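You operate a simulated robot arm through the tools that you are given. There is no shell and no other tool.

The job below is to be done with a simulated robot arm. You get a single attempt, and the scene is never put back.

JOB
Soak the brass nozzle, then brush its crust off in the black ring.
Fine: hood shut while it turns; end stopped, brush swung out.

Only the result counts: the job must be done as asked and must still hold three seconds after the hand-in. Knocking over, shifting, dropping, spilling or breaking anything else fails it.

ROBOT AND FRAMES
A 7-joint arm with a two-finger parallel gripper, fixed in place. Base frame: the origin is on the floor under the middle of its stand, x ahead of it, y to its left, z up. Units: cm, degrees, N and s.
It reaches about 124.7 cm from its shoulder. Its first joint turns from -132.0 to 132.0 degrees. Payload 3.91 kg.
Tool frame: the origin (TCP) lies between the finger pads and is the grasp point; the fingertips stand 3 cm ahead of it; z points along the fingers, y is the line along which they close. The gripper opens to 11 cm. The fingers are 2 cm wide and 1 cm thick; the gripper's body (4.8 by 11.2 cm) begins 5.5 cm behind the TCP.
Orientation is that of the tool frame in the base frame, as a unit quaternion [w, x, y, z]. With the fingers straight down and closing along the base's y, the tool's x points along the base's -x, its y along +y and its z along -z.

CONTROLS
- The arm moves only by the tool nudge_tool. Its arguments are lists of equal length, an entry for each row: "xyz": the shift along the tool's x, y, z in mm, a list of three; "turn": the turn, a rotation vector about the tool's x, y, z in degrees, a list of three; "fingers": the opening, from 0 (shut) to 1 (fully open). In form: {"xyz": [[dx, dy, dz], ...], "turn": [[rx, ry, rz], ...], "fingers": [fingers, ...]}. A call has 1 to 20 rows; each row is the pose to reach, as a shift and turn from the pose commanded when the call began, along the tool's axes at that moment. A row lasts 0.2 s, in which the tool goes at most 5 cm and 8.6 degrees; a call with a longer step from one row to the next is refused whole, and so is a gripper value outside its range. Where a pose cannot be reached the arm comes as near as it can. A force on the tool above 40 N (or 10 N above the force at the start of the call, whichever is more), or a blocked arm, ends the call early, and 0.2 s more pass. Each finger travels about 10.8 cm/s and halts on what it meets, pressing with about 29 N; the grip force reading is that of the motor and also rises with nothing between the fingers. The clock runs only during rows and for 0.2 s after the last one: add rows that repeat a pose to give the fingers time. It gives the time, the measured TCP pose, the force on the tool (base axes), the opening and the grip force at its end, in the units of the frame above (readings bear some noise), with the torque about the TCP (base axes, N m) and any sound that the robot's microphone picked up.
- Cameras (640 x 400 px; columns grow to the right, rows downward): "scene" is fixed at [4.91, 64.88, 149.99]; the picture's right is [-0.59, -0.81, 0.00], its down [-0.30, 0.22, -0.93] and it looks along [0.75, -0.55, -0.38] (base axes); focal length 371 px, centre (320, 200). "wrist" rides on the gripper at [7.2, 1.7, -10.3] in the tool frame; the picture's right is [-0.23, 0.97, 0.00], its down [-0.76, -0.18, -0.62] and it looks along [-0.61, -0.14, 0.78] (tool axes); focal length 222 px, centre (320, 200). There is no depth. A picture from a camera that has moved, and an enlarged one, comes with that camera's place and axes in the base frame and with its lens.
- snapshot(camera): a new picture of that camera. The clock stands still meanwhile.
- enlarge(camera, box): a new picture of the part [left, top, right, bottom] of that camera's present view, enlarged. The clock stands still meanwhile.
- hand_in(): hands the job in; it is judged then, once.

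Places have to be worked out from the pictures, the camera data and where the tool is seen. Open the gripper and draw the arm clear of the work before you hand the job in, unless the task says otherwise.

The tools are called after ">>>" by a JSON object that holds its "fn" and its "kwargs". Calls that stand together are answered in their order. nudge_tool: Moves the arm, as the interface text tells. Its arguments: {"type":"object","properties":{"xyz":{"type":"array"},"turn":{"type":"array"},"fingers":{"type":"array"}},"required":["xyz","turn","fingers"]} The other tools are called the same way: snapshot (camera) takes a picture; enlarge (camera, box) takes an enlarged picture of a part of a camera's view; hand_in () hands the job in.

At the start:

```text
time: 0.0
ee_pos: [57.95, 30.06, 128.75]
tcp_rot: [0.0, -0.001, 1.0, 0.001]
ft_force: [0.1, -0.3, -0.5]
moment: [0.0, 0.0, 0.02]
grip_width: 10.99
finger_force: 0.0
```

scene: 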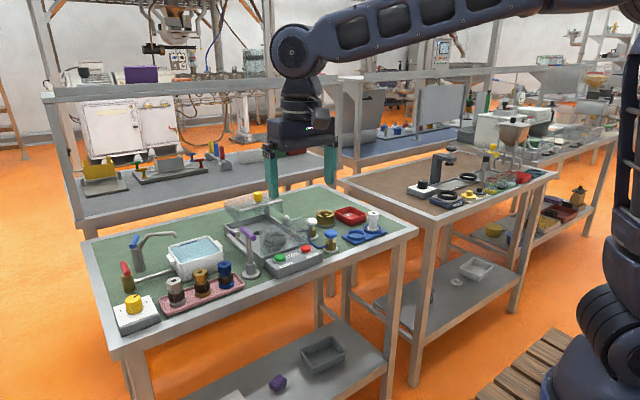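
wrist: 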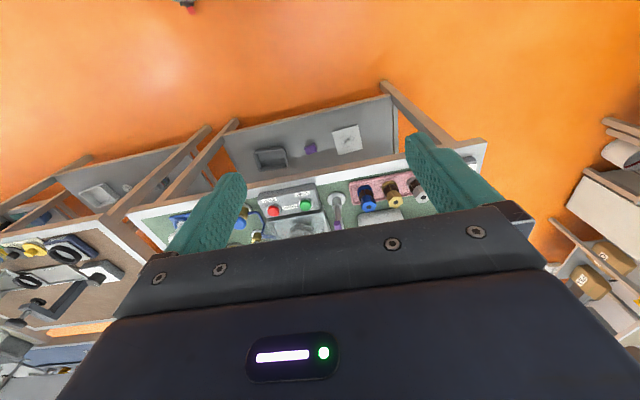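

I'll begin by looking closely at the bench to identify every item before moving.

>>> {"fn": "enlarge", "kwargs": {"camera": "scene", "box": [90, 200, 260, 340]}}

>>> {"fn": "enlarge", "kwargs": {"camera": "scene", "box": [220, 170, 400, 290]}}

>>> {"fn": "enlarge", "kwargs": {"camera": "scene", "box": [390, 130, 560, 240]}}

>>> {"fn": "enlarge", "kwargs": {"camera": "wrist", "box": [140, 140, 480, 260]}}

```text
2.86 times, centred on (175, 270) of scene
camera zoom: at [4.91, 64.88, 149.99], right [-0.59, -0.81, 0.0], down [-0.3, 0.22, -0.93], along [0.75, -0.55, -0.38], focal length 1059 px, centre (734, 0)
```

zoom: 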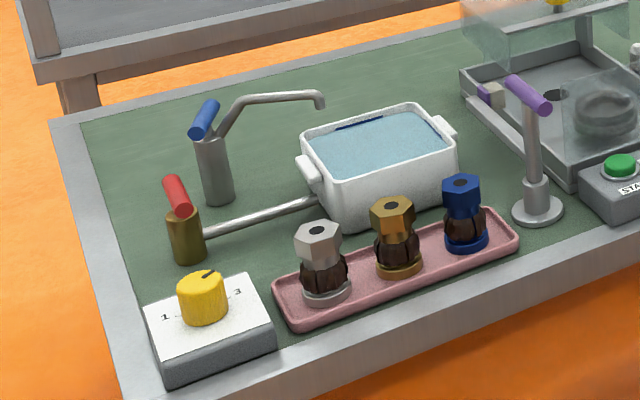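

```text
3.33 times, centred on (310, 230) of scene
camera zoom: at [4.91, 64.88, 149.99], right [-0.59, -0.81, 0.0], down [-0.3, 0.22, -0.93], along [0.75, -0.55, -0.38], focal length 1236 px, centre (353, 100)
```

zoom: 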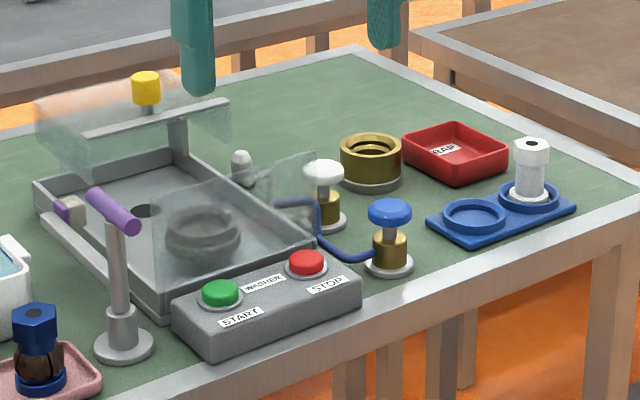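

```text
3.64 times, centred on (475, 185) of scene
camera zoom: at [4.91, 64.88, 149.99], right [-0.59, -0.81, 0.0], down [-0.3, 0.22, -0.93], along [0.75, -0.55, -0.38], focal length 1348 px, centre (-244, 254)
```

zoom: 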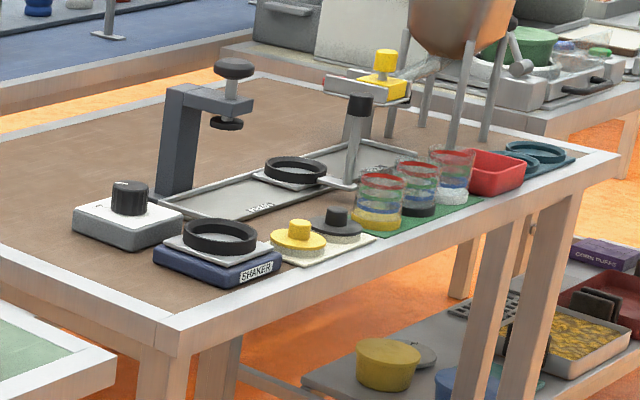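

```text
1.88 times, centred on (310, 200) of wrist
camera zoom: at [50.76, 31.82, 139.11], right [0.23, 0.97, 0.0], down [0.76, -0.18, 0.62], along [0.61, -0.14, -0.78], focal length 418 px, centre (339, 200)
```

zoom: 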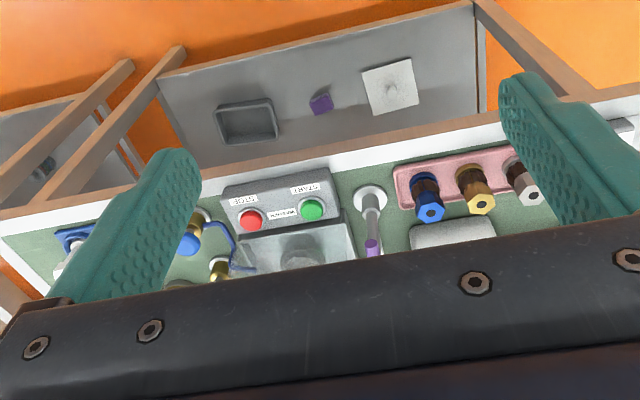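

The nozzle tray, soak tub, taps, washer with hood, purple lever and START/STOP panel are all on the green bench; by crossing the two views the brass nozzle's top is near (88, 42, 97). I'll move forward slightly at a safe height for better wrist views.

>>> {"fn": "nudge_tool", "kwargs": {"xyz": [[-40, 0, 0], [-80, 0, 0], [-120, 0, 0]], "turn": [[0, 0, 0], [0, 0, 0], [0, 0, 0]], "fingers": [1, 1, 1]}}

>>> {"fn": "snapshot", "kwargs": {"camera": "wrist"}}

>>> {"fn": "snapshot", "kwargs": {"camera": "scene"}}

```text
time: 0.8
ee_pos: [69.96, 30.18, 128.96]
tcp_rot: [0.001, -0.001, 1.0, 0.001]
ft_force: [-0.4, 0.7, 0.5]
moment: [0.01, -0.04, 0.0]
grip_width: 10.98
finger_force: 0.1
```

```text
taken
camera wrist: at [62.7, 31.9, 139.19], right [0.23, 0.97, 0.0], down [0.76, -0.18, 0.62], along [0.61, -0.14, -0.78], focal length 222 px, centre (320, 200)
```

wrist: 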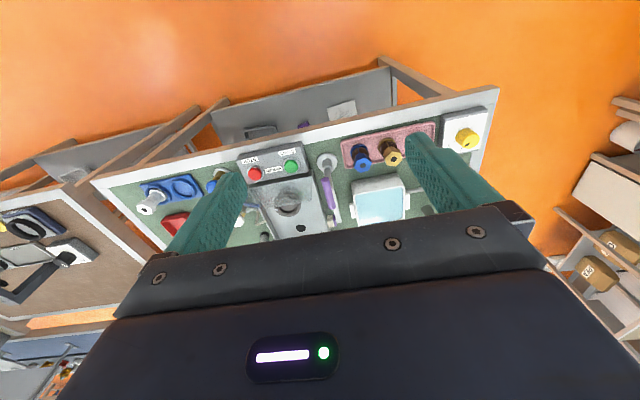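

```text
taken
```

scene: 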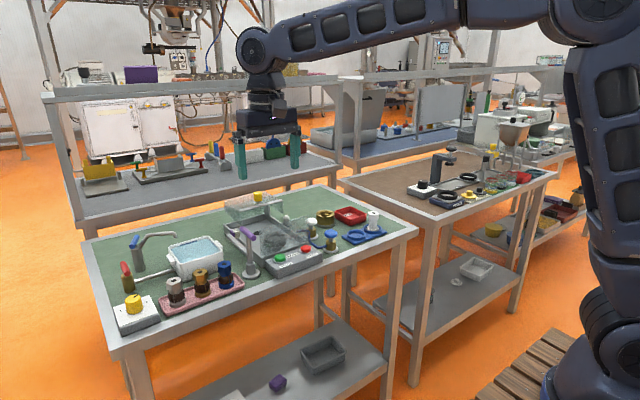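

The arm no longer blocks the washer in the scene view, so I'll enlarge the washer and other parts.

>>> {"fn": "enlarge", "kwargs": {"camera": "scene", "box": [220, 185, 320, 280]}}

>>> {"fn": "enlarge", "kwargs": {"camera": "scene", "box": [300, 195, 395, 260]}}

>>> {"fn": "enlarge", "kwargs": {"camera": "scene", "box": [110, 225, 250, 335]}}

>>> {"fn": "enlarge", "kwargs": {"camera": "wrist", "box": [230, 130, 350, 240]}}

>>> {"fn": "enlarge", "kwargs": {"camera": "wrist", "box": [120, 110, 500, 230]}}

```text
4.21 times, centred on (270, 232) of scene
camera zoom: at [4.91, 64.88, 149.99], right [-0.59, -0.81, 0.0], down [-0.3, 0.22, -0.93], along [0.75, -0.55, -0.38], focal length 1561 px, centre (530, 63)
```

zoom: 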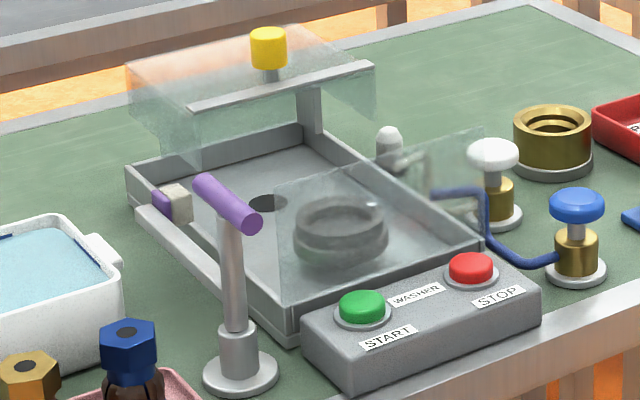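

```text
6.15 times, centred on (348, 228) of scene
camera zoom: at [4.91, 64.88, 149.99], right [-0.59, -0.81, 0.0], down [-0.3, 0.22, -0.93], along [0.75, -0.55, -0.38], focal length 2282 px, centre (151, 31)
```

zoom: 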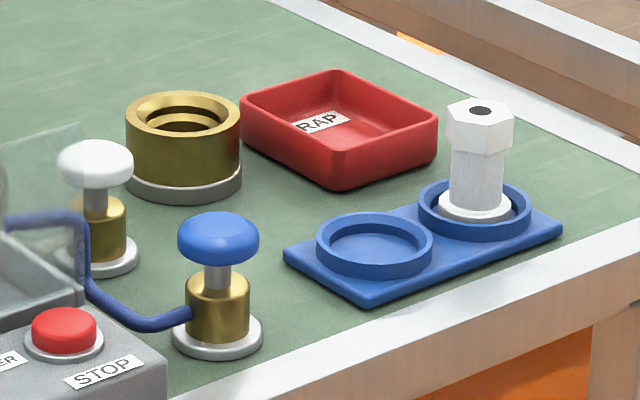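

```text
3.64 times, centred on (180, 280) of scene
camera zoom: at [4.91, 64.88, 149.99], right [-0.59, -0.81, 0.0], down [-0.3, 0.22, -0.93], along [0.75, -0.55, -0.38], focal length 1348 px, centre (829, -91)
```

zoom: 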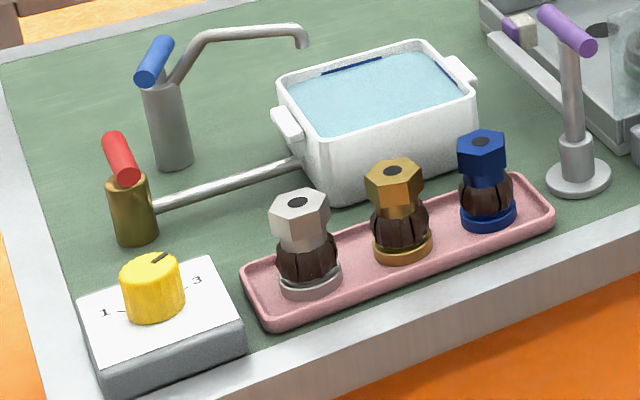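

```text
3.64 times, centred on (290, 185) of wrist
camera zoom: at [62.7, 31.9, 139.19], right [0.23, 0.97, 0.0], down [0.76, -0.18, 0.62], along [0.61, -0.14, -0.78], focal length 808 px, centre (429, 254)
```

zoom: 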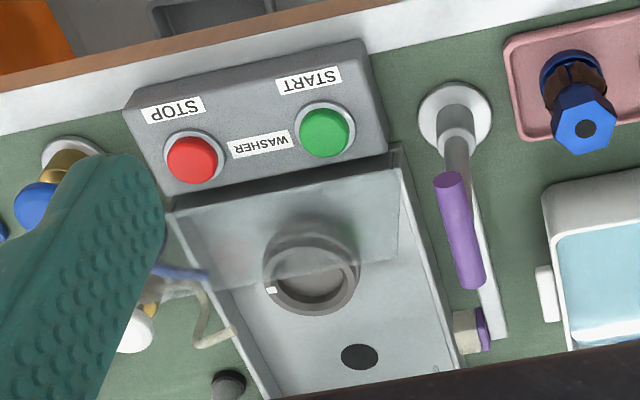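

```text
1.68 times, centred on (310, 170) of wrist
camera zoom: at [62.7, 31.9, 139.19], right [0.23, 0.97, 0.0], down [0.76, -0.18, 0.62], along [0.61, -0.14, -0.78], focal length 374 px, centre (337, 250)
```

zoom: 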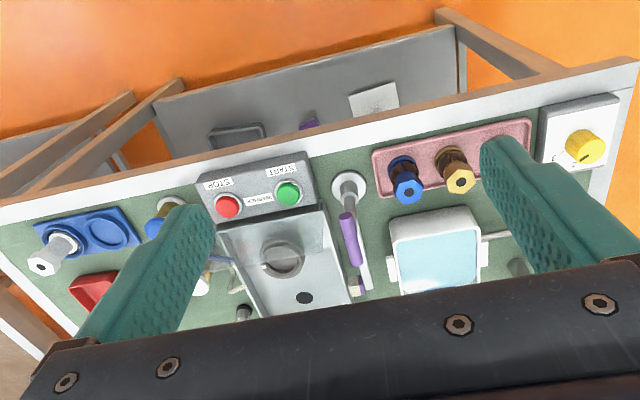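

The washer tray holds a dark ring at about (99, 15), with START near (86, 20) and STOP near (86, 11); the clear hood with yellow knob is behind, around (107, 15, 106). I'll move over it at a safe height to see how the hood and brush are hinged.

>>> {"fn": "nudge_tool", "kwargs": {"xyz": [[-24, -30, 0], [-48, -60, 0], [-72, -90, 0], [-96, -120, 0], [-120, -150, 0]], "turn": [[0, 0, 0], [0, 0, 0], [0, 0, 0], [0, 0, 0], [0, 0, 0]], "fingers": [1, 1, 1, 1, 1]}}

>>> {"fn": "snapshot", "kwargs": {"camera": "wrist"}}

>>> {"fn": "enlarge", "kwargs": {"camera": "wrist", "box": [200, 80, 440, 230]}}

```text
time: 2.0
ee_pos: [81.79, 15.35, 128.76]
tcp_rot: [0.001, -0.001, 1.0, 0.0]
ft_force: [0.4, 0.7, 0.6]
moment: [-0.06, -0.04, 0.0]
grip_width: 11.01
finger_force: 0.1
```

```text
taken
camera wrist: at [74.53, 17.16, 139.07], right [0.23, 0.97, 0.0], down [0.76, -0.18, 0.62], along [0.61, -0.14, -0.78], focal length 222 px, centre (320, 200)
```

wrist: 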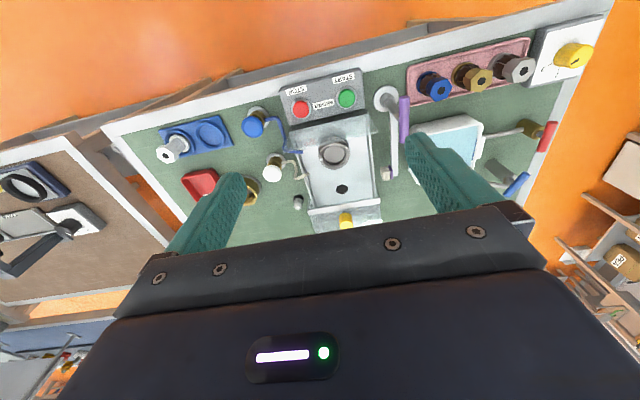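

```text
2.67 times, centred on (320, 155) of wrist
camera zoom: at [74.53, 17.16, 139.07], right [0.23, 0.97, 0.0], down [0.76, -0.18, 0.62], along [0.61, -0.14, -0.78], focal length 592 px, centre (320, 320)
```

zoom: 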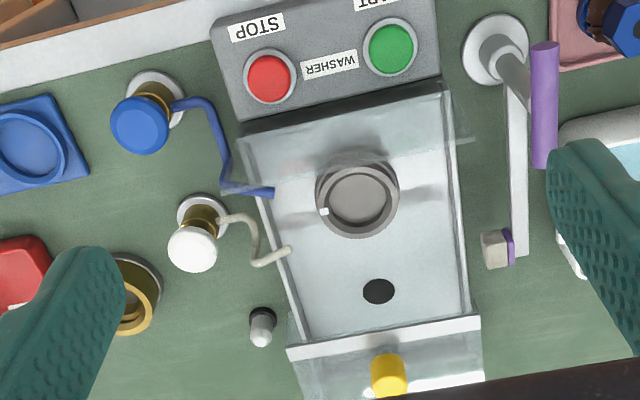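

The ring in the washer appears grey-brown from here and there are spray pipes (blue and white valves) feeding it. I'll lower to see the ring, hood hinge and brush arm closer.

>>> {"fn": "nudge_tool", "kwargs": {"xyz": [[0, 0, 40], [0, 0, 80], [0, 0, 120], [0, 0, 150]], "turn": [[0, 0, 0], [0, 0, 0], [0, 0, 0], [0, 0, 0]], "fingers": [1, 1, 1, 1]}}

>>> {"fn": "snapshot", "kwargs": {"camera": "wrist"}}

>>> {"fn": "enlarge", "kwargs": {"camera": "wrist", "box": [230, 60, 410, 230]}}

>>> {"fn": "enlarge", "kwargs": {"camera": "scene", "box": [220, 185, 320, 280]}}

```text
time: 3.0
ee_pos: [81.81, 14.88, 113.91]
tcp_rot: [0.001, 0.0, 1.0, 0.0]
ft_force: [-0.5, 0.1, -0.1]
moment: [-0.03, -0.04, -0.01]
grip_width: 10.99
finger_force: 0.0
```

```text
taken
camera wrist: at [74.62, 16.63, 124.28], right [0.23, 0.97, 0.0], down [0.76, -0.18, 0.62], along [0.61, -0.14, -0.78], focal length 222 px, centre (320, 200)
```

wrist: 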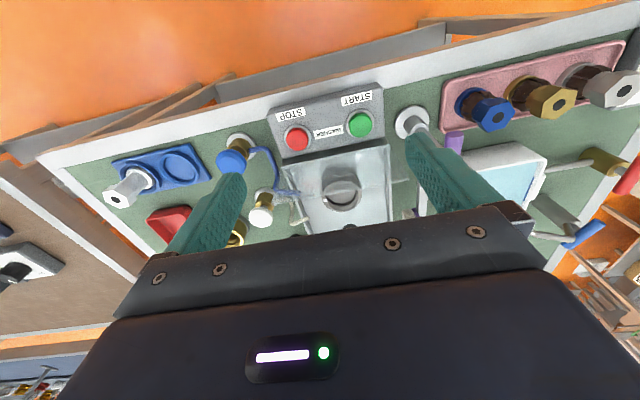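

```text
2.35 times, centred on (320, 145) of wrist
camera zoom: at [74.62, 16.63, 124.28], right [0.23, 0.97, 0.0], down [0.76, -0.18, 0.62], along [0.61, -0.14, -0.78], focal length 523 px, centre (320, 329)
```

zoom: 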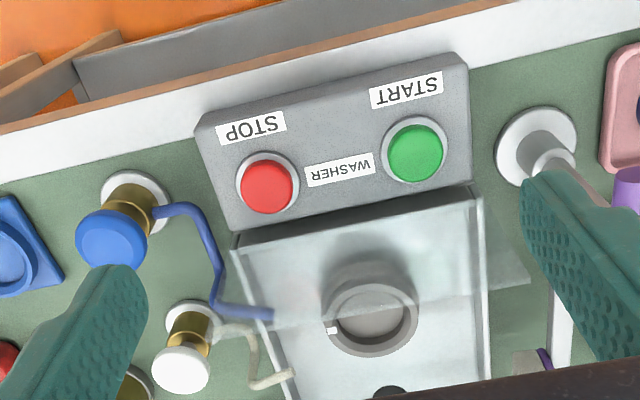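

```text
4.21 times, centred on (270, 232) of scene
camera zoom: at [4.91, 64.88, 149.99], right [-0.59, -0.81, 0.0], down [-0.3, 0.22, -0.93], along [0.75, -0.55, -0.38], focal length 1561 px, centre (530, 63)
```

zoom: 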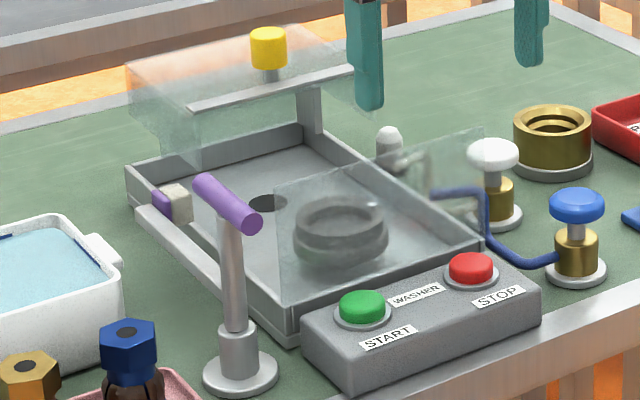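

The ring sits under a clear front pane and the hood stands behind it. I'll tilt the gripper back for a more horizontal look at how the hood and brush arm are built.

>>> {"fn": "nudge_tool", "kwargs": {"xyz": [[17, 0, -15], [34, 0, -30], [51, 0, -41], [68, 0, -41]], "turn": [[0, -7.5, 0], [0, -15, 0], [0, -22.5, 0], [0, -30, 0]], "fingers": [1, 1, 1, 1]}}

>>> {"fn": "snapshot", "kwargs": {"camera": "wrist"}}

>>> {"fn": "enlarge", "kwargs": {"camera": "wrist", "box": [230, 80, 420, 220]}}

```text
time: 4.0
ee_pos: [75.25, 14.96, 117.84]
tcp_rot: [0.259, 0.0, 0.966, 0.0]
ft_force: [0.1, -0.5, -0.7]
moment: [0.01, 0.02, 0.0]
grip_width: 10.99
finger_force: 0.0
```

```text
taken
camera wrist: at [63.75, 16.74, 123.18], right [0.2, 0.97, 0.11], down [0.35, -0.18, 0.92], along [0.92, -0.14, -0.37], focal length 222 px, centre (320, 200)
```

wrist: 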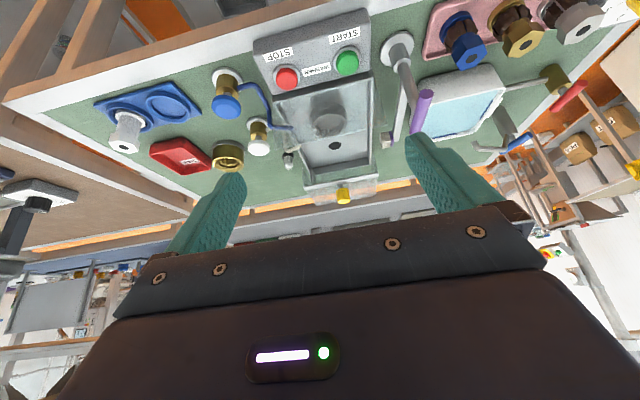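

```text
2.86 times, centred on (325, 150) of wrist
camera zoom: at [63.75, 16.74, 123.18], right [0.2, 0.97, 0.11], down [0.35, -0.18, 0.92], along [0.92, -0.14, -0.37], focal length 635 px, centre (306, 343)
```

zoom: 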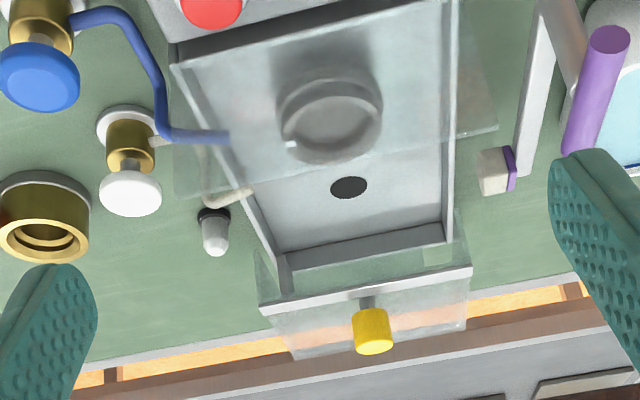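

The hood seems to be a clear cover parked behind the tray with a yellow knob on top, and a brush (beige bristles, purple back) sits on an arm left of the tray. I'll level the tool and move left of the washer so I can view it from the side.

>>> {"fn": "nudge_tool", "kwargs": {"xyz": [[-33, 33, 8], [-67, 67, 16], [-101, 100, 23], [-135, 133, 31], [-168, 167, 38], [-202, 200, 46]], "turn": [[0, 5, 0], [0, 10, 0], [0, 15, 0], [0, 20, 0], [0, 25, 0], [0, 30, 0]], "fingers": [1, 1, 1, 1, 1, 1]}}

>>> {"fn": "nudge_tool", "kwargs": {"xyz": [[0, 0, 0], [0, 0, 0], [0, 0, 0], [0, 0, 0], [0, 0, 0], [0, 0, 0], [0, 0, 0], [0, 0, 0], [0, 0, 0], [0, 0, 0], [0, 0, 0]], "turn": [[0, 0, 8.2], [0, 0, 16.4], [0, 0, 24.6], [0, 0, 32.8], [0, 0, 41], [0, 0, 49.2], [0, 0, 57.4], [0, 0, 65.6], [0, 0, 73.8], [0, 0, 82], [0, 0, 90]], "fingers": [1, 1, 1, 1, 1, 1, 1, 1, 1, 1, 1]}}

>>> {"fn": "snapshot", "kwargs": {"camera": "wrist"}}

```text
time: 5.4
ee_pos: [94.89, 35.36, 124.38]
tcp_rot: [0.0, 0.0, 1.0, 0.0]
ft_force: [-1.1, 0.4, 1.4]
moment: [0.05, -0.04, 0.0]
grip_width: 11.0
finger_force: 0.0
```

```text
time: 7.8
ee_pos: [95.05, 35.09, 124.14]
tcp_rot: [0.0, 0.708, 0.707, -0.001]
ft_force: [-1.2, -0.6, 0.5]
moment: [-0.05, -0.02, 0.02]
grip_width: 11.0
finger_force: 0.0
```

```text
taken
camera wrist: at [96.75, 42.4, 134.4], right [0.97, -0.23, 0.0], down [-0.18, -0.76, 0.62], along [-0.14, -0.61, -0.78], focal length 222 px, centre (320, 200)
```

wrist: 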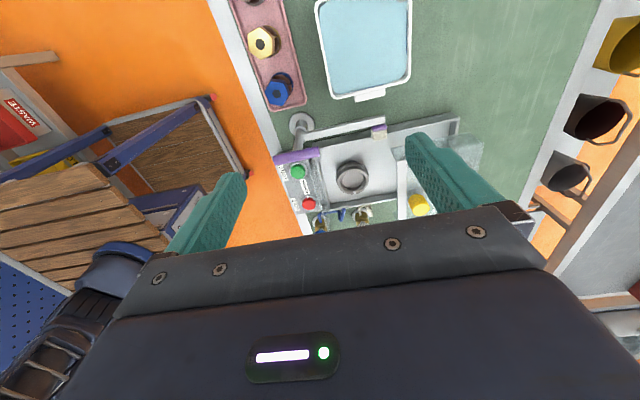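

I'll tilt the gripper again so that the wrist camera looks across the tray toward -y.

>>> {"fn": "nudge_tool", "kwargs": {"xyz": [[8, 23, 18], [15, 45, 35], [23, 68, 53], [30, 90, 70]], "turn": [[0, -8, 0], [0, -16, 0], [0, -24, 0], [0, -32, 0]], "fingers": [1, 1, 1, 1]}}

>>> {"fn": "snapshot", "kwargs": {"camera": "wrist"}}

>>> {"fn": "enlarge", "kwargs": {"camera": "wrist", "box": [200, 60, 440, 220]}}

```text
time: 8.8
ee_pos: [99.53, 35.58, 114.98]
tcp_rot: [0.166, 0.687, 0.687, -0.168]
ft_force: [0.5, 0.4, -0.2]
moment: [-0.02, -0.01, -0.01]
grip_width: 11.0
finger_force: 0.1
out of reach, approached as far as the arm can: row 2, 3, 4
```

```text
taken
camera wrist: at [101.17, 46.69, 120.74], right [0.97, -0.2, 0.1], down [-0.18, -0.39, 0.9], along [-0.14, -0.9, -0.42], focal length 222 px, centre (320, 200)
```

wrist: 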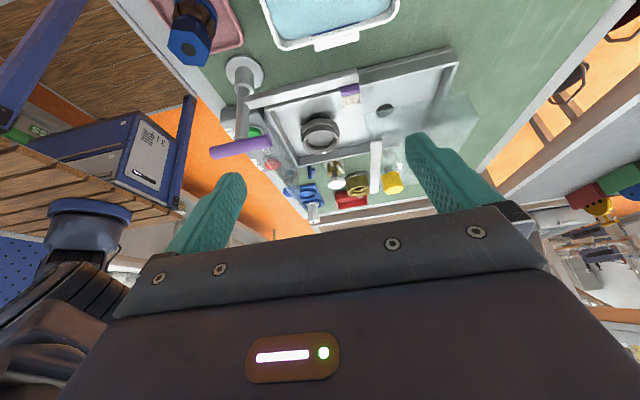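

```text
2.50 times, centred on (320, 140) of wrist
camera zoom: at [101.17, 46.69, 120.74], right [0.97, -0.2, 0.1], down [-0.18, -0.39, 0.9], along [-0.14, -0.9, -0.42], focal length 555 px, centre (320, 350)
```

zoom: 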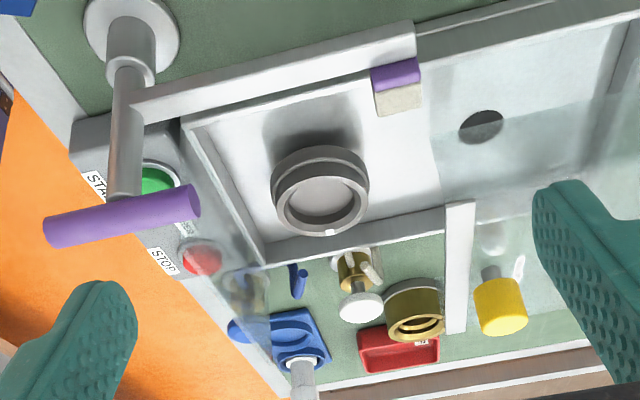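

From this side I see the sliding-looking hood (front bar at x≈105.5, z≈103), brush arm on the post at (89.7, 27.5) with a purple T-handle near z=103, and the dark ring in the tray. I'll back off, level the tool and look at the tub, dial and taps from above.

>>> {"fn": "nudge_tool", "kwargs": {"xyz": [[-5, -30, -11], [-11, -60, -21], [-16, -90, -32], [-22, -120, -42], [-27, -150, -53]], "turn": [[0, 6, 0], [0, 12, 0], [0, 18, 0], [0, 24, 0], [0, 30, 0]], "fingers": [1, 1, 1, 1, 1]}}

```text
time: 10.0
ee_pos: [84.69, 35.38, 121.11]
tcp_rot: [-0.018, 0.706, 0.707, 0.018]
ft_force: [0.4, 0.9, -0.5]
moment: [-0.07, 0.02, 0.02]
grip_width: 11.01
finger_force: 0.0
out of reach, approached as far as the arm can: row 1
```

The tool is level to within 3°, so I correct that and yaw back, moving to a spot in front of the tub and dial.

>>> {"fn": "nudge_tool", "kwargs": {"xyz": [[10, -10, -10]], "turn": [[0, -2.9, 0]], "fingers": [1]}}

>>> {"fn": "nudge_tool", "kwargs": {"xyz": [[8, -8, 0], [16, -16, 0], [24, -24, 0], [32, -32, 0], [40, -40, 0], [48, -48, 0], [56, -56, 0], [64, -64, 0], [72, -72, 0], [80, -80, 0], [86, -87, 0]], "turn": [[0, 0, -8.2], [0, 0, -16.4], [0, 0, -24.6], [0, 0, -32.8], [0, 0, -41], [0, 0, -49.2], [0, 0, -57.4], [0, 0, -65.6], [0, 0, -73.8], [0, 0, -82], [0, 0, -90]], "fingers": [1, 1, 1, 1, 1, 1, 1, 1, 1, 1, 1]}}

>>> {"fn": "snapshot", "kwargs": {"camera": "wrist"}}

>>> {"fn": "enlarge", "kwargs": {"camera": "wrist", "box": [220, 60, 460, 220]}}

```text
time: 10.4
ee_pos: [83.59, 36.33, 122.07]
tcp_rot: [0.0, 0.707, 0.707, -0.001]
ft_force: [0.6, 0.3, -0.3]
moment: [0.02, -0.01, -0.01]
grip_width: 10.99
finger_force: 0.1
```

```text
time: 12.8
ee_pos: [74.93, 45.16, 122.26]
tcp_rot: [0.0, -0.002, 1.0, 0.0]
ft_force: [0.0, -0.3, 0.2]
moment: [0.01, 0.03, 0.02]
grip_width: 10.99
finger_force: 0.1
```

```text
taken
camera wrist: at [67.65, 46.95, 132.52], right [0.22, 0.97, 0.0], down [0.76, -0.17, 0.62], along [0.61, -0.14, -0.78], focal length 222 px, centre (320, 200)
```

wrist: 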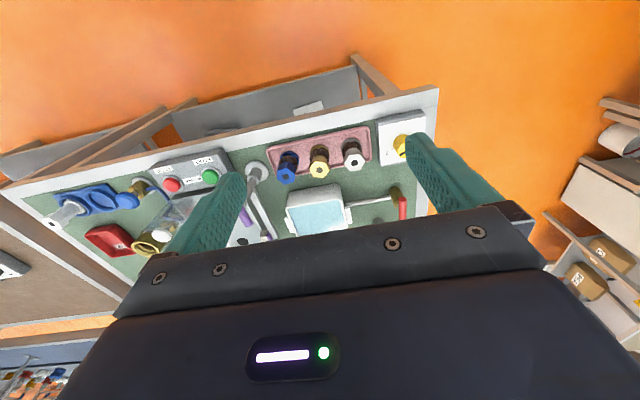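

```text
2.50 times, centred on (340, 140) of wrist
camera zoom: at [67.65, 46.95, 132.52], right [0.22, 0.97, 0.0], down [0.76, -0.17, 0.62], along [0.61, -0.14, -0.78], focal length 555 px, centre (270, 350)
```

zoom: 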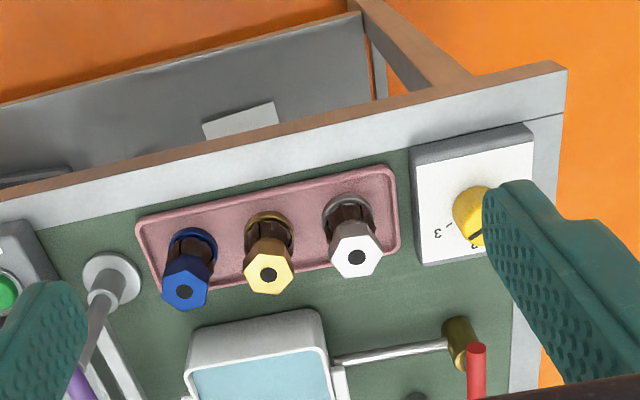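

The brass nozzle top is confirmed at about (88.0, 42.0, 97.3). I'll look more closely at the dial and the tub's waterline from both cameras.

>>> {"fn": "enlarge", "kwargs": {"camera": "scene", "box": [105, 255, 165, 335]}}

>>> {"fn": "enlarge", "kwargs": {"camera": "scene", "box": [155, 225, 250, 285]}}

>>> {"fn": "enlarge", "kwargs": {"camera": "scene", "box": [155, 255, 245, 315]}}

>>> {"fn": "enlarge", "kwargs": {"camera": "wrist", "box": [360, 100, 440, 170]}}

```text
5.00 times, centred on (135, 295) of scene
camera zoom: at [4.91, 64.88, 149.99], right [-0.59, -0.81, 0.0], down [-0.3, 0.22, -0.93], along [0.75, -0.55, -0.38], focal length 1854 px, centre (1245, -275)
```

zoom: 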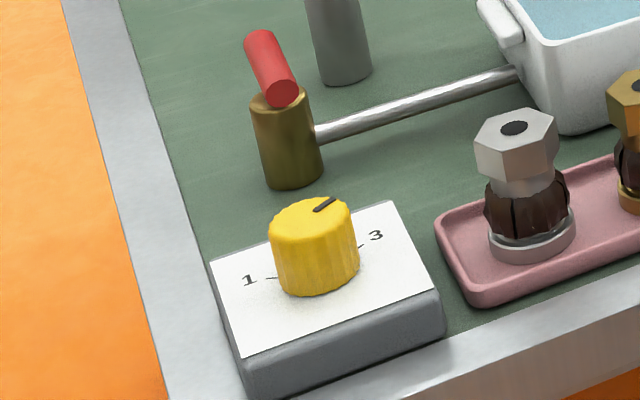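

```text
6.67 times, centred on (202, 255) of scene
camera zoom: at [4.91, 64.88, 149.99], right [-0.59, -0.81, 0.0], down [-0.3, 0.22, -0.93], along [0.75, -0.55, -0.38], focal length 2472 px, centre (1103, -167)
```

zoom: 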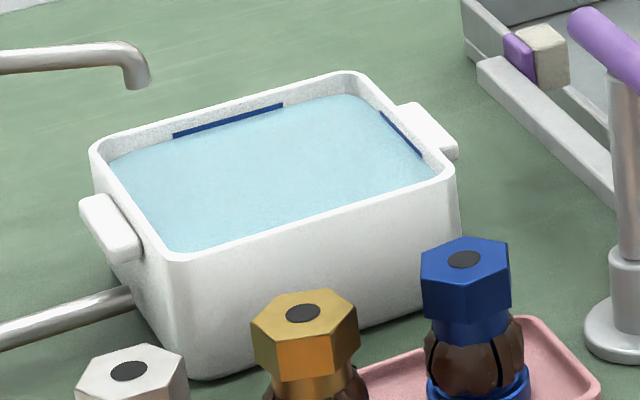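

```text
6.67 times, centred on (200, 285) of scene
camera zoom: at [4.91, 64.88, 149.99], right [-0.59, -0.81, 0.0], down [-0.3, 0.22, -0.93], along [0.75, -0.55, -0.38], focal length 2472 px, centre (1120, -367)
```

zoom: 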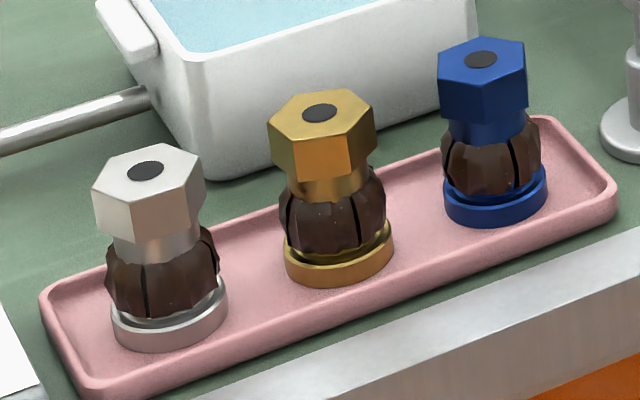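

```text
5.71 times, centred on (400, 135) of wrist
camera zoom: at [67.65, 46.95, 132.52], right [0.22, 0.97, 0.0], down [0.76, -0.17, 0.62], along [0.61, -0.14, -0.78], focal length 1269 px, centre (-137, 571)
```

zoom: 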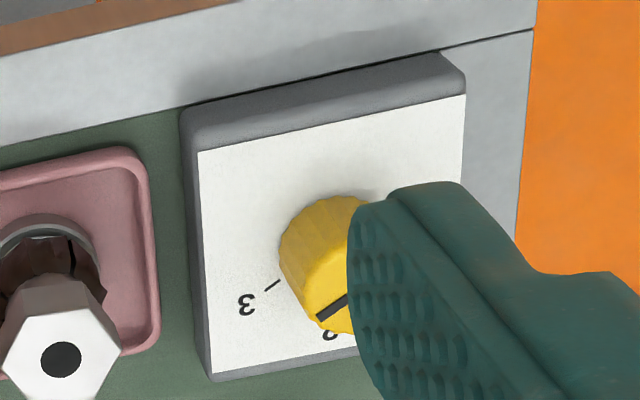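

The tub is filled to its blue line and the dial reads 2 (I leave it). Now I zoom on the brass nozzle's hex head to decide which way the fingers should close.

>>> {"fn": "enlarge", "kwargs": {"camera": "wrist", "box": [295, 140, 345, 185]}}

>>> {"fn": "enlarge", "kwargs": {"camera": "scene", "box": [185, 262, 220, 302]}}

```text
8.89 times, centred on (320, 162) of wrist
camera zoom: at [67.65, 46.95, 132.52], right [0.22, 0.97, 0.0], down [0.76, -0.17, 0.62], along [0.61, -0.14, -0.78], focal length 1974 px, centre (320, 533)
```

zoom: 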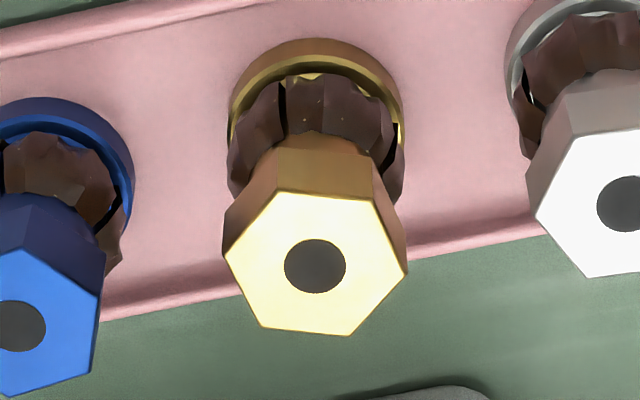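

```text
10.00 times, centred on (202, 282) of scene
camera zoom: at [4.91, 64.88, 149.99], right [-0.59, -0.81, 0.0], down [-0.3, 0.22, -0.93], along [0.75, -0.55, -0.38], focal length 3708 px, centre (1495, -620)
```

zoom: 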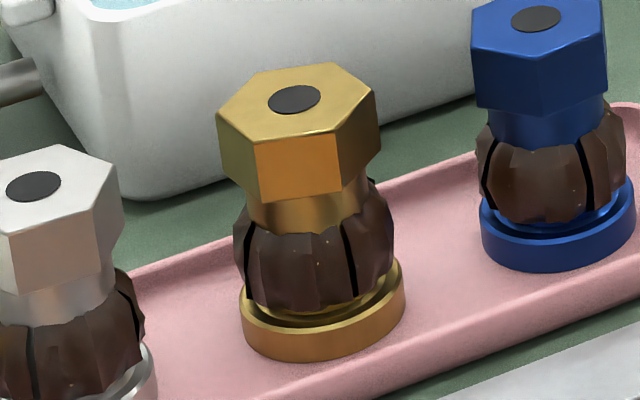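

The hex flats' normal nearest to y lies about 10° counter-clockwise, so I'll yaw the gripper by +10° and move over the brass nozzle at height, with the fingers narrowed to about 5 cm to avoid the neighbours.

>>> {"fn": "nudge_tool", "kwargs": {"xyz": [[-33, -8, 0], [-66, -16, 0], [-99, -24, 0], [-132, -31, 0], [-132, -31, 0]], "turn": [[0, 0, -3], [0, 0, -6], [0, 0, -8], [0, 0, -10], [0, 0, -10]], "fingers": [0.8, 0.65, 0.5, 0.45, 0.45]}}

>>> {"fn": "snapshot", "kwargs": {"camera": "wrist"}}

>>> {"fn": "enlarge", "kwargs": {"camera": "wrist", "box": [250, 20, 450, 200]}}

```text
time: 14.0
ee_pos: [88.0, 42.0, 122.35]
tcp_rot: [0.0, -0.087, 0.996, -0.001]
ft_force: [0.4, 0.7, -0.3]
moment: [0.04, -0.02, -0.02]
grip_width: 4.93
finger_force: 0.0
```

```text
taken
camera wrist: at [80.67, 42.41, 132.68], right [0.05, 1.0, 0.0], down [0.78, -0.04, 0.62], along [0.62, -0.04, -0.78], focal length 222 px, centre (320, 200)
```

wrist: 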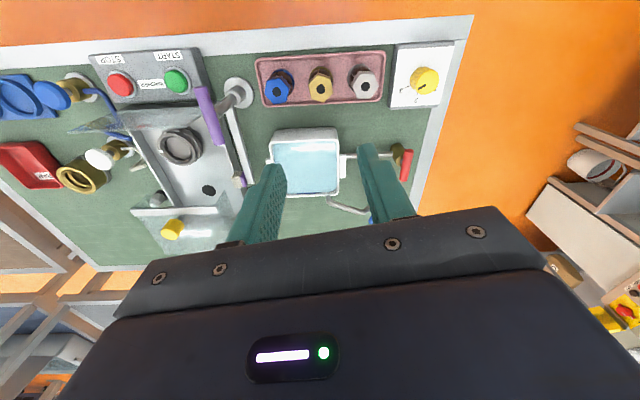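

```text
2.22 times, centred on (350, 110) of wrist
camera zoom: at [80.67, 42.41, 132.68], right [0.05, 1.0, 0.0], down [0.78, -0.04, 0.62], along [0.62, -0.04, -0.78], focal length 494 px, centre (253, 400)
```

zoom: 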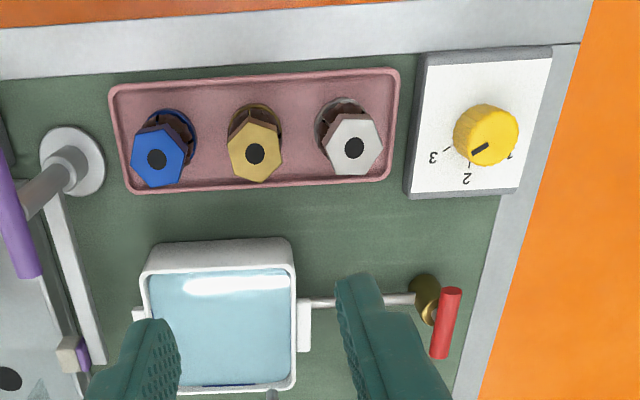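

Over the nozzle: brass hole is at (88.3, 42.1), the tub interior spans x 97–109, y 32.5–44.7, and the spout end is at (106, 42.5, 100). I'll descend part way and check alignment.

>>> {"fn": "nudge_tool", "kwargs": {"xyz": [[0, 0, 45], [0, 0, 90], [0, 0, 130], [0, 0, 160], [0, 0, 160]], "turn": [[0, 0, 0], [0, 0, 0], [0, 0, 0], [0, 0, 0], [0, 0, 0]], "fingers": [0.45, 0.45, 0.45, 0.45, 0.45]}}

>>> {"fn": "snapshot", "kwargs": {"camera": "wrist"}}

>>> {"fn": "enlarge", "kwargs": {"camera": "scene", "box": [150, 220, 250, 310]}}

```text
time: 15.2
ee_pos: [88.25, 41.86, 106.14]
tcp_rot: [0.0, -0.087, 0.996, -0.001]
ft_force: [-0.1, 0.5, 0.1]
moment: [0.0, 0.02, 0.02]
grip_width: 4.94
finger_force: 0.0
```

```text
taken
camera wrist: at [80.8, 42.31, 116.38], right [0.05, 1.0, 0.0], down [0.78, -0.04, 0.62], along [0.62, -0.04, -0.78], focal length 222 px, centre (320, 200)
```

wrist: 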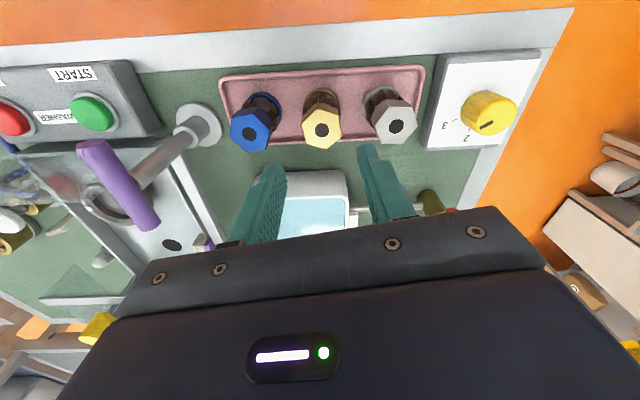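

```text
4.44 times, centred on (200, 265) of scene
camera zoom: at [4.91, 64.88, 149.99], right [-0.59, -0.81, 0.0], down [-0.3, 0.22, -0.93], along [0.75, -0.55, -0.38], focal length 1648 px, centre (853, -89)
```

zoom: 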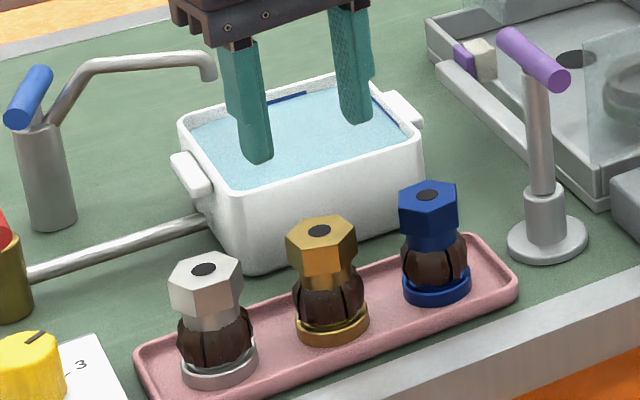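

The hex hole projects exactly beneath the TCP, so I descend 8.2 cm so the fingertips reach the lower edge of the hex.

>>> {"fn": "nudge_tool", "kwargs": {"xyz": [[0, 0, 30], [0, 0, 55], [0, 0, 70], [0, 0, 82], [0, 0, 82]], "turn": [[0, 0, 0], [0, 0, 0], [0, 0, 0], [0, 0, 0], [0, 0, 0]], "fingers": [0.45, 0.45, 0.45, 0.45, 0.45]}}

>>> {"fn": "snapshot", "kwargs": {"camera": "wrist"}}

>>> {"fn": "enlarge", "kwargs": {"camera": "scene", "box": [150, 220, 250, 310]}}

```text
time: 16.4
ee_pos: [88.1, 42.07, 97.85]
tcp_rot: [-0.001, -0.087, 0.996, -0.001]
ft_force: [-0.2, 0.2, -0.8]
moment: [-0.03, 0.0, 0.0]
grip_width: 4.97
finger_force: 0.0
```

```text
taken
camera wrist: at [80.72, 42.53, 108.2], right [0.05, 1.0, 0.0], down [0.78, -0.04, 0.62], along [0.62, -0.04, -0.78], focal length 222 px, centre (320, 200)
```

wrist: 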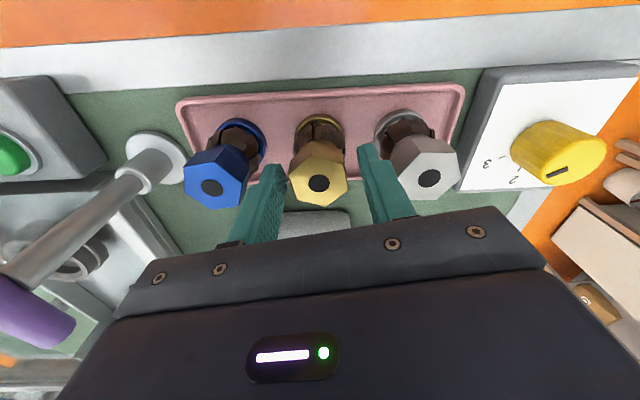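

```text
4.44 times, centred on (200, 265) of scene
camera zoom: at [4.91, 64.88, 149.99], right [-0.59, -0.81, 0.0], down [-0.3, 0.22, -0.93], along [0.75, -0.55, -0.38], focal length 1648 px, centre (853, -89)
```

zoom: 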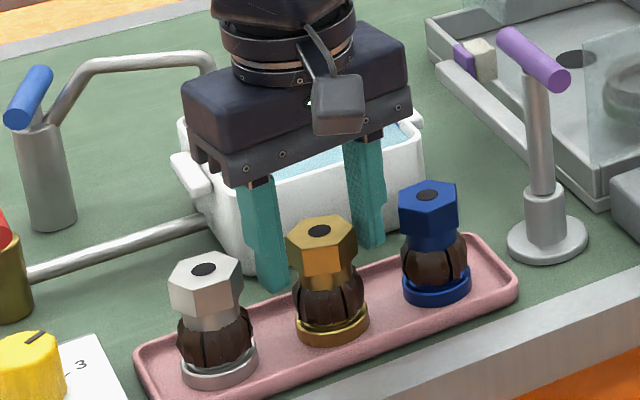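

Fingers straddle the brass hex correctly (hole projects where the TCP is), so I close the grip.

>>> {"fn": "nudge_tool", "kwargs": {"xyz": [[0, 0, 0], [0, 0, 0], [0, 0, 0]], "turn": [[0, 0, 0], [0, 0, 0], [0, 0, 0]], "fingers": [0.2, 0.1, 0.1]}}

>>> {"fn": "enlarge", "kwargs": {"camera": "wrist", "box": [220, 90, 420, 230]}}

```text
time: 17.2
ee_pos: [88.16, 42.02, 97.96]
tcp_rot: [0.0, -0.087, 0.996, -0.001]
ft_force: [-1.0, -0.2, -0.1]
moment: [0.04, 0.03, -0.05]
grip_width: 3.32
finger_force: 29.1
```

```text
2.86 times, centred on (320, 160) of wrist
camera zoom: at [80.73, 42.53, 108.21], right [0.05, 1.0, 0.0], down [0.78, -0.04, 0.62], along [0.62, -0.04, -0.78], focal length 635 px, centre (320, 314)
```

zoom: 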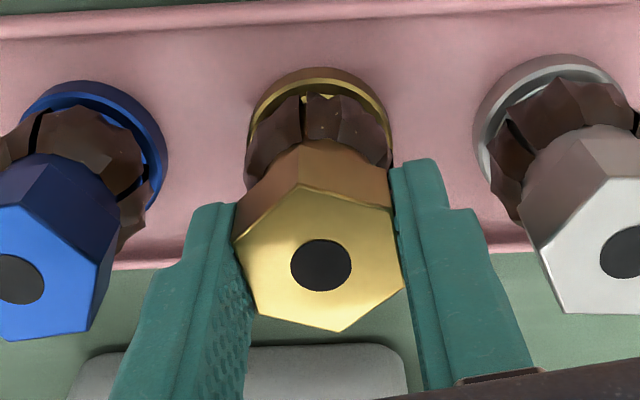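

The grip reads 3.32 cm, matching the hex flats. I lift straight up.

>>> {"fn": "nudge_tool", "kwargs": {"xyz": [[0, 0, -10], [0, 0, -30], [0, 0, -60], [0, 0, -90], [0, 0, -90]], "turn": [[0, 0, 0], [0, 0, 0], [0, 0, 0], [0, 0, 0], [0, 0, 0]], "fingers": [0.1, 0.1, 0.1, 0.1, 0.1]}}

>>> {"fn": "enlarge", "kwargs": {"camera": "scene", "box": [150, 200, 260, 310]}}

```text
time: 18.4
ee_pos: [88.0, 41.94, 106.98]
tcp_rot: [-0.001, -0.087, 0.996, -0.001]
ft_force: [-0.5, -0.5, -2.2]
moment: [0.02, 0.0, -0.01]
grip_width: 3.33
finger_force: 28.5
```

```text
3.64 times, centred on (205, 255) of scene
camera zoom: at [4.91, 64.88, 149.99], right [-0.59, -0.81, 0.0], down [-0.3, 0.22, -0.93], along [0.75, -0.55, -0.38], focal length 1348 px, centre (738, 0)
```

zoom: 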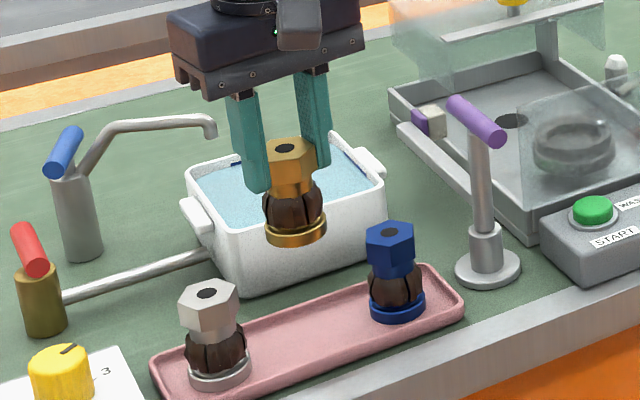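

The nozzle is held (about 2 N of weight) with its base near z=100. I carry it over the tub, away from the spout end.

>>> {"fn": "nudge_tool", "kwargs": {"xyz": [[-30, -17, 0], [-62, -34, 0], [-93, -51, 0], [-124, -68, 0], [-124, -68, 0]], "turn": [[0, 0, 0], [0, 0, 0], [0, 0, 0], [0, 0, 0], [0, 0, 0]], "fingers": [0.1, 0.1, 0.1, 0.1, 0.1]}}

>>> {"fn": "snapshot", "kwargs": {"camera": "wrist"}}

>>> {"fn": "enlarge", "kwargs": {"camera": "scene", "box": [150, 190, 260, 290]}}

```text
time: 19.6
ee_pos: [101.47, 37.26, 106.72]
tcp_rot: [0.001, -0.087, 0.996, -0.001]
ft_force: [0.0, 0.7, -2.1]
moment: [0.01, 0.01, -0.02]
grip_width: 3.34
finger_force: 28.8
```

```text
taken
camera wrist: at [94.16, 37.81, 117.02], right [0.05, 1.0, 0.0], down [0.78, -0.04, 0.62], along [0.62, -0.04, -0.78], focal length 222 px, centre (320, 200)
```

wrist: 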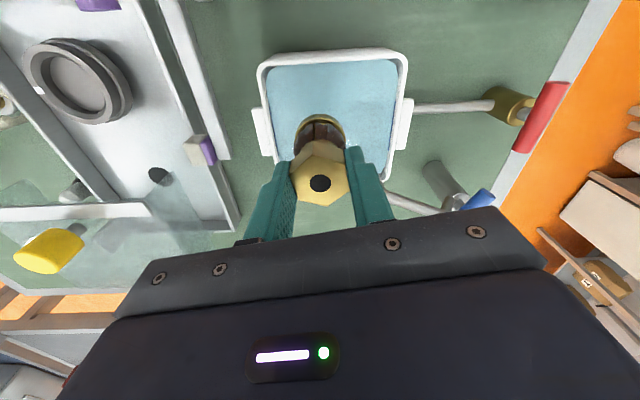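

```text
4.00 times, centred on (205, 240) of scene
camera zoom: at [4.91, 64.88, 149.99], right [-0.59, -0.81, 0.0], down [-0.3, 0.22, -0.93], along [0.75, -0.55, -0.38], focal length 1483 px, centre (780, 40)
```

zoom: 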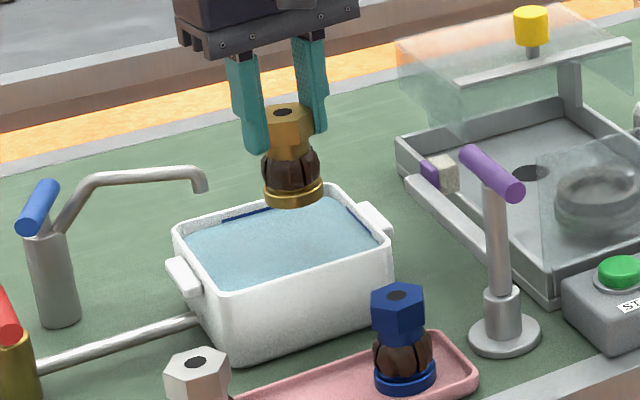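

The nozzle is over the water and well clear of the rim and spout. I lower it in, slowing near the bottom.

>>> {"fn": "nudge_tool", "kwargs": {"xyz": [[0, 0, 20], [0, 0, 40], [0, 0, 55], [0, 0, 68], [0, 0, 78], [0, 0, 83], [0, 0, 83]], "turn": [[0, 0, 0], [0, 0, 0], [0, 0, 0], [0, 0, 0], [0, 0, 0], [0, 0, 0], [0, 0, 0]], "fingers": [0.1, 0.1, 0.1, 0.1, 0.1, 0.1, 0.1]}}

>>> {"fn": "enlarge", "kwargs": {"camera": "scene", "box": [160, 210, 260, 290]}}

>>> {"fn": "enlarge", "kwargs": {"camera": "wrist", "box": [220, 30, 440, 220]}}

```text
time: 21.2
ee_pos: [101.46, 37.4, 98.68]
tcp_rot: [0.0, -0.087, 0.996, -0.001]
ft_force: [-0.9, -0.5, -2.4]
moment: [0.05, 0.01, 0.04]
grip_width: 3.35
finger_force: 28.7
```

```text
5.00 times, centred on (210, 250) of scene
camera zoom: at [4.91, 64.88, 149.99], right [-0.59, -0.81, 0.0], down [-0.3, 0.22, -0.93], along [0.75, -0.55, -0.38], focal length 1854 px, centre (870, -50)
```

zoom: 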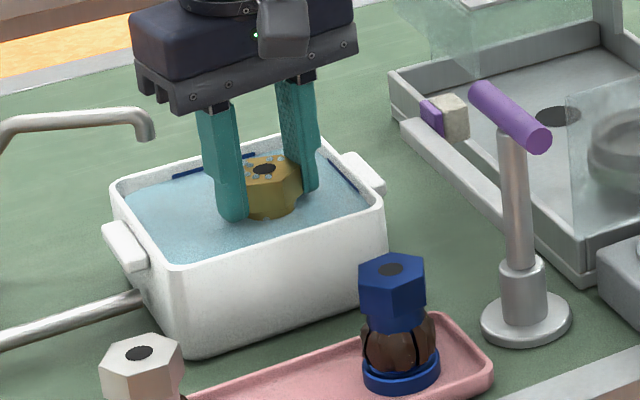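

```text
2.11 times, centred on (330, 125) of wrist
camera zoom: at [94.11, 37.92, 108.91], right [0.05, 1.0, 0.0], down [0.78, -0.04, 0.62], along [0.62, -0.04, -0.78], focal length 468 px, centre (299, 358)
```

zoom: 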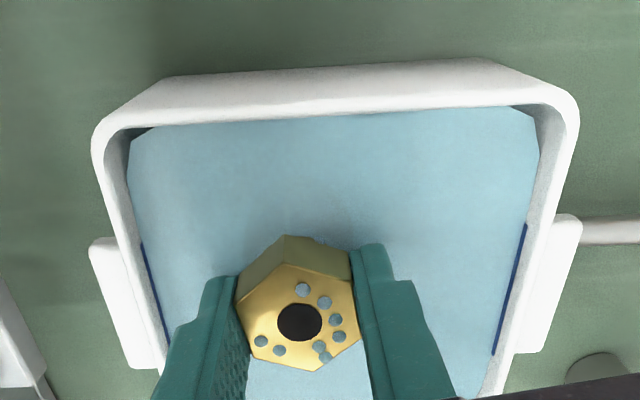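

The crust is under water and droplets now show on the hex, so it's wetting. I lower another few millimetres and hold for a few seconds.

>>> {"fn": "nudge_tool", "kwargs": {"xyz": [[0, 0, 3], [0, 0, 5], [0, 0, 5], [0, 0, 5], [0, 0, 5], [0, 0, 5], [0, 0, 5], [0, 0, 5], [0, 0, 5], [0, 0, 5], [0, 0, 5], [0, 0, 5], [0, 0, 5], [0, 0, 5], [0, 0, 5]], "turn": [[0, 0, 0], [0, 0, 0], [0, 0, 0], [0, 0, 0], [0, 0, 0], [0, 0, 0], [0, 0, 0], [0, 0, 0], [0, 0, 0], [0, 0, 0], [0, 0, 0], [0, 0, 0], [0, 0, 0], [0, 0, 0], [0, 0, 0]], "fingers": [0.1, 0.1, 0.1, 0.1, 0.1, 0.1, 0.1, 0.1, 0.1, 0.1, 0.1, 0.1, 0.1, 0.1, 0.1]}}

>>> {"fn": "enlarge", "kwargs": {"camera": "scene", "box": [180, 215, 240, 265]}}

>>> {"fn": "enlarge", "kwargs": {"camera": "wrist", "box": [220, 30, 440, 220]}}

```text
time: 24.4
ee_pos: [101.47, 37.51, 98.22]
tcp_rot: [0.0, -0.087, 0.996, -0.001]
ft_force: [-1.0, 0.4, -1.9]
moment: [0.01, 0.01, 0.04]
grip_width: 3.34
finger_force: 28.8
```

```text
8.00 times, centred on (210, 240) of scene
camera zoom: at [4.91, 64.88, 149.99], right [-0.59, -0.81, 0.0], down [-0.3, 0.22, -0.93], along [0.75, -0.55, -0.38], focal length 2966 px, centre (1200, -120)
```

zoom: 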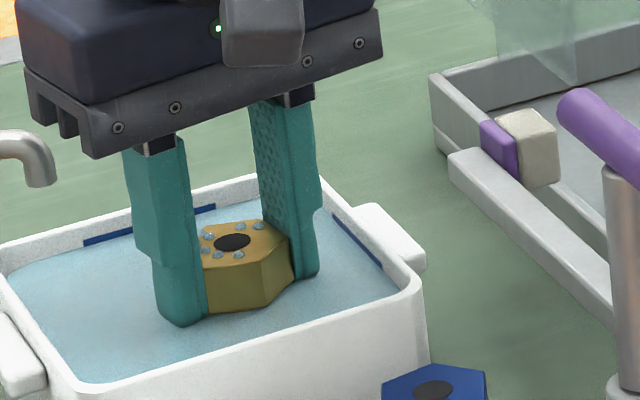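

```text
2.11 times, centred on (330, 125) of wrist
camera zoom: at [94.11, 37.94, 108.44], right [0.05, 1.0, 0.0], down [0.78, -0.04, 0.62], along [0.62, -0.04, -0.78], focal length 468 px, centre (299, 358)
```

zoom: 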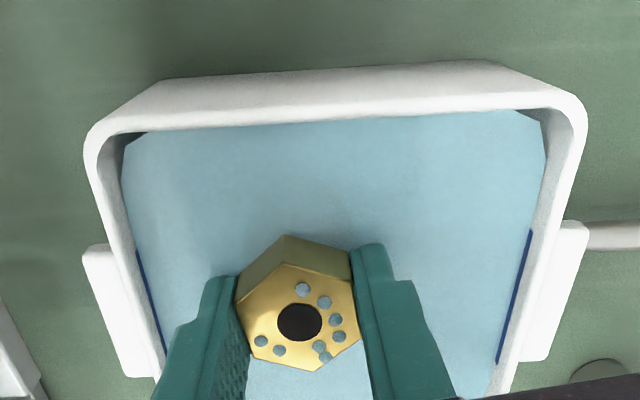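

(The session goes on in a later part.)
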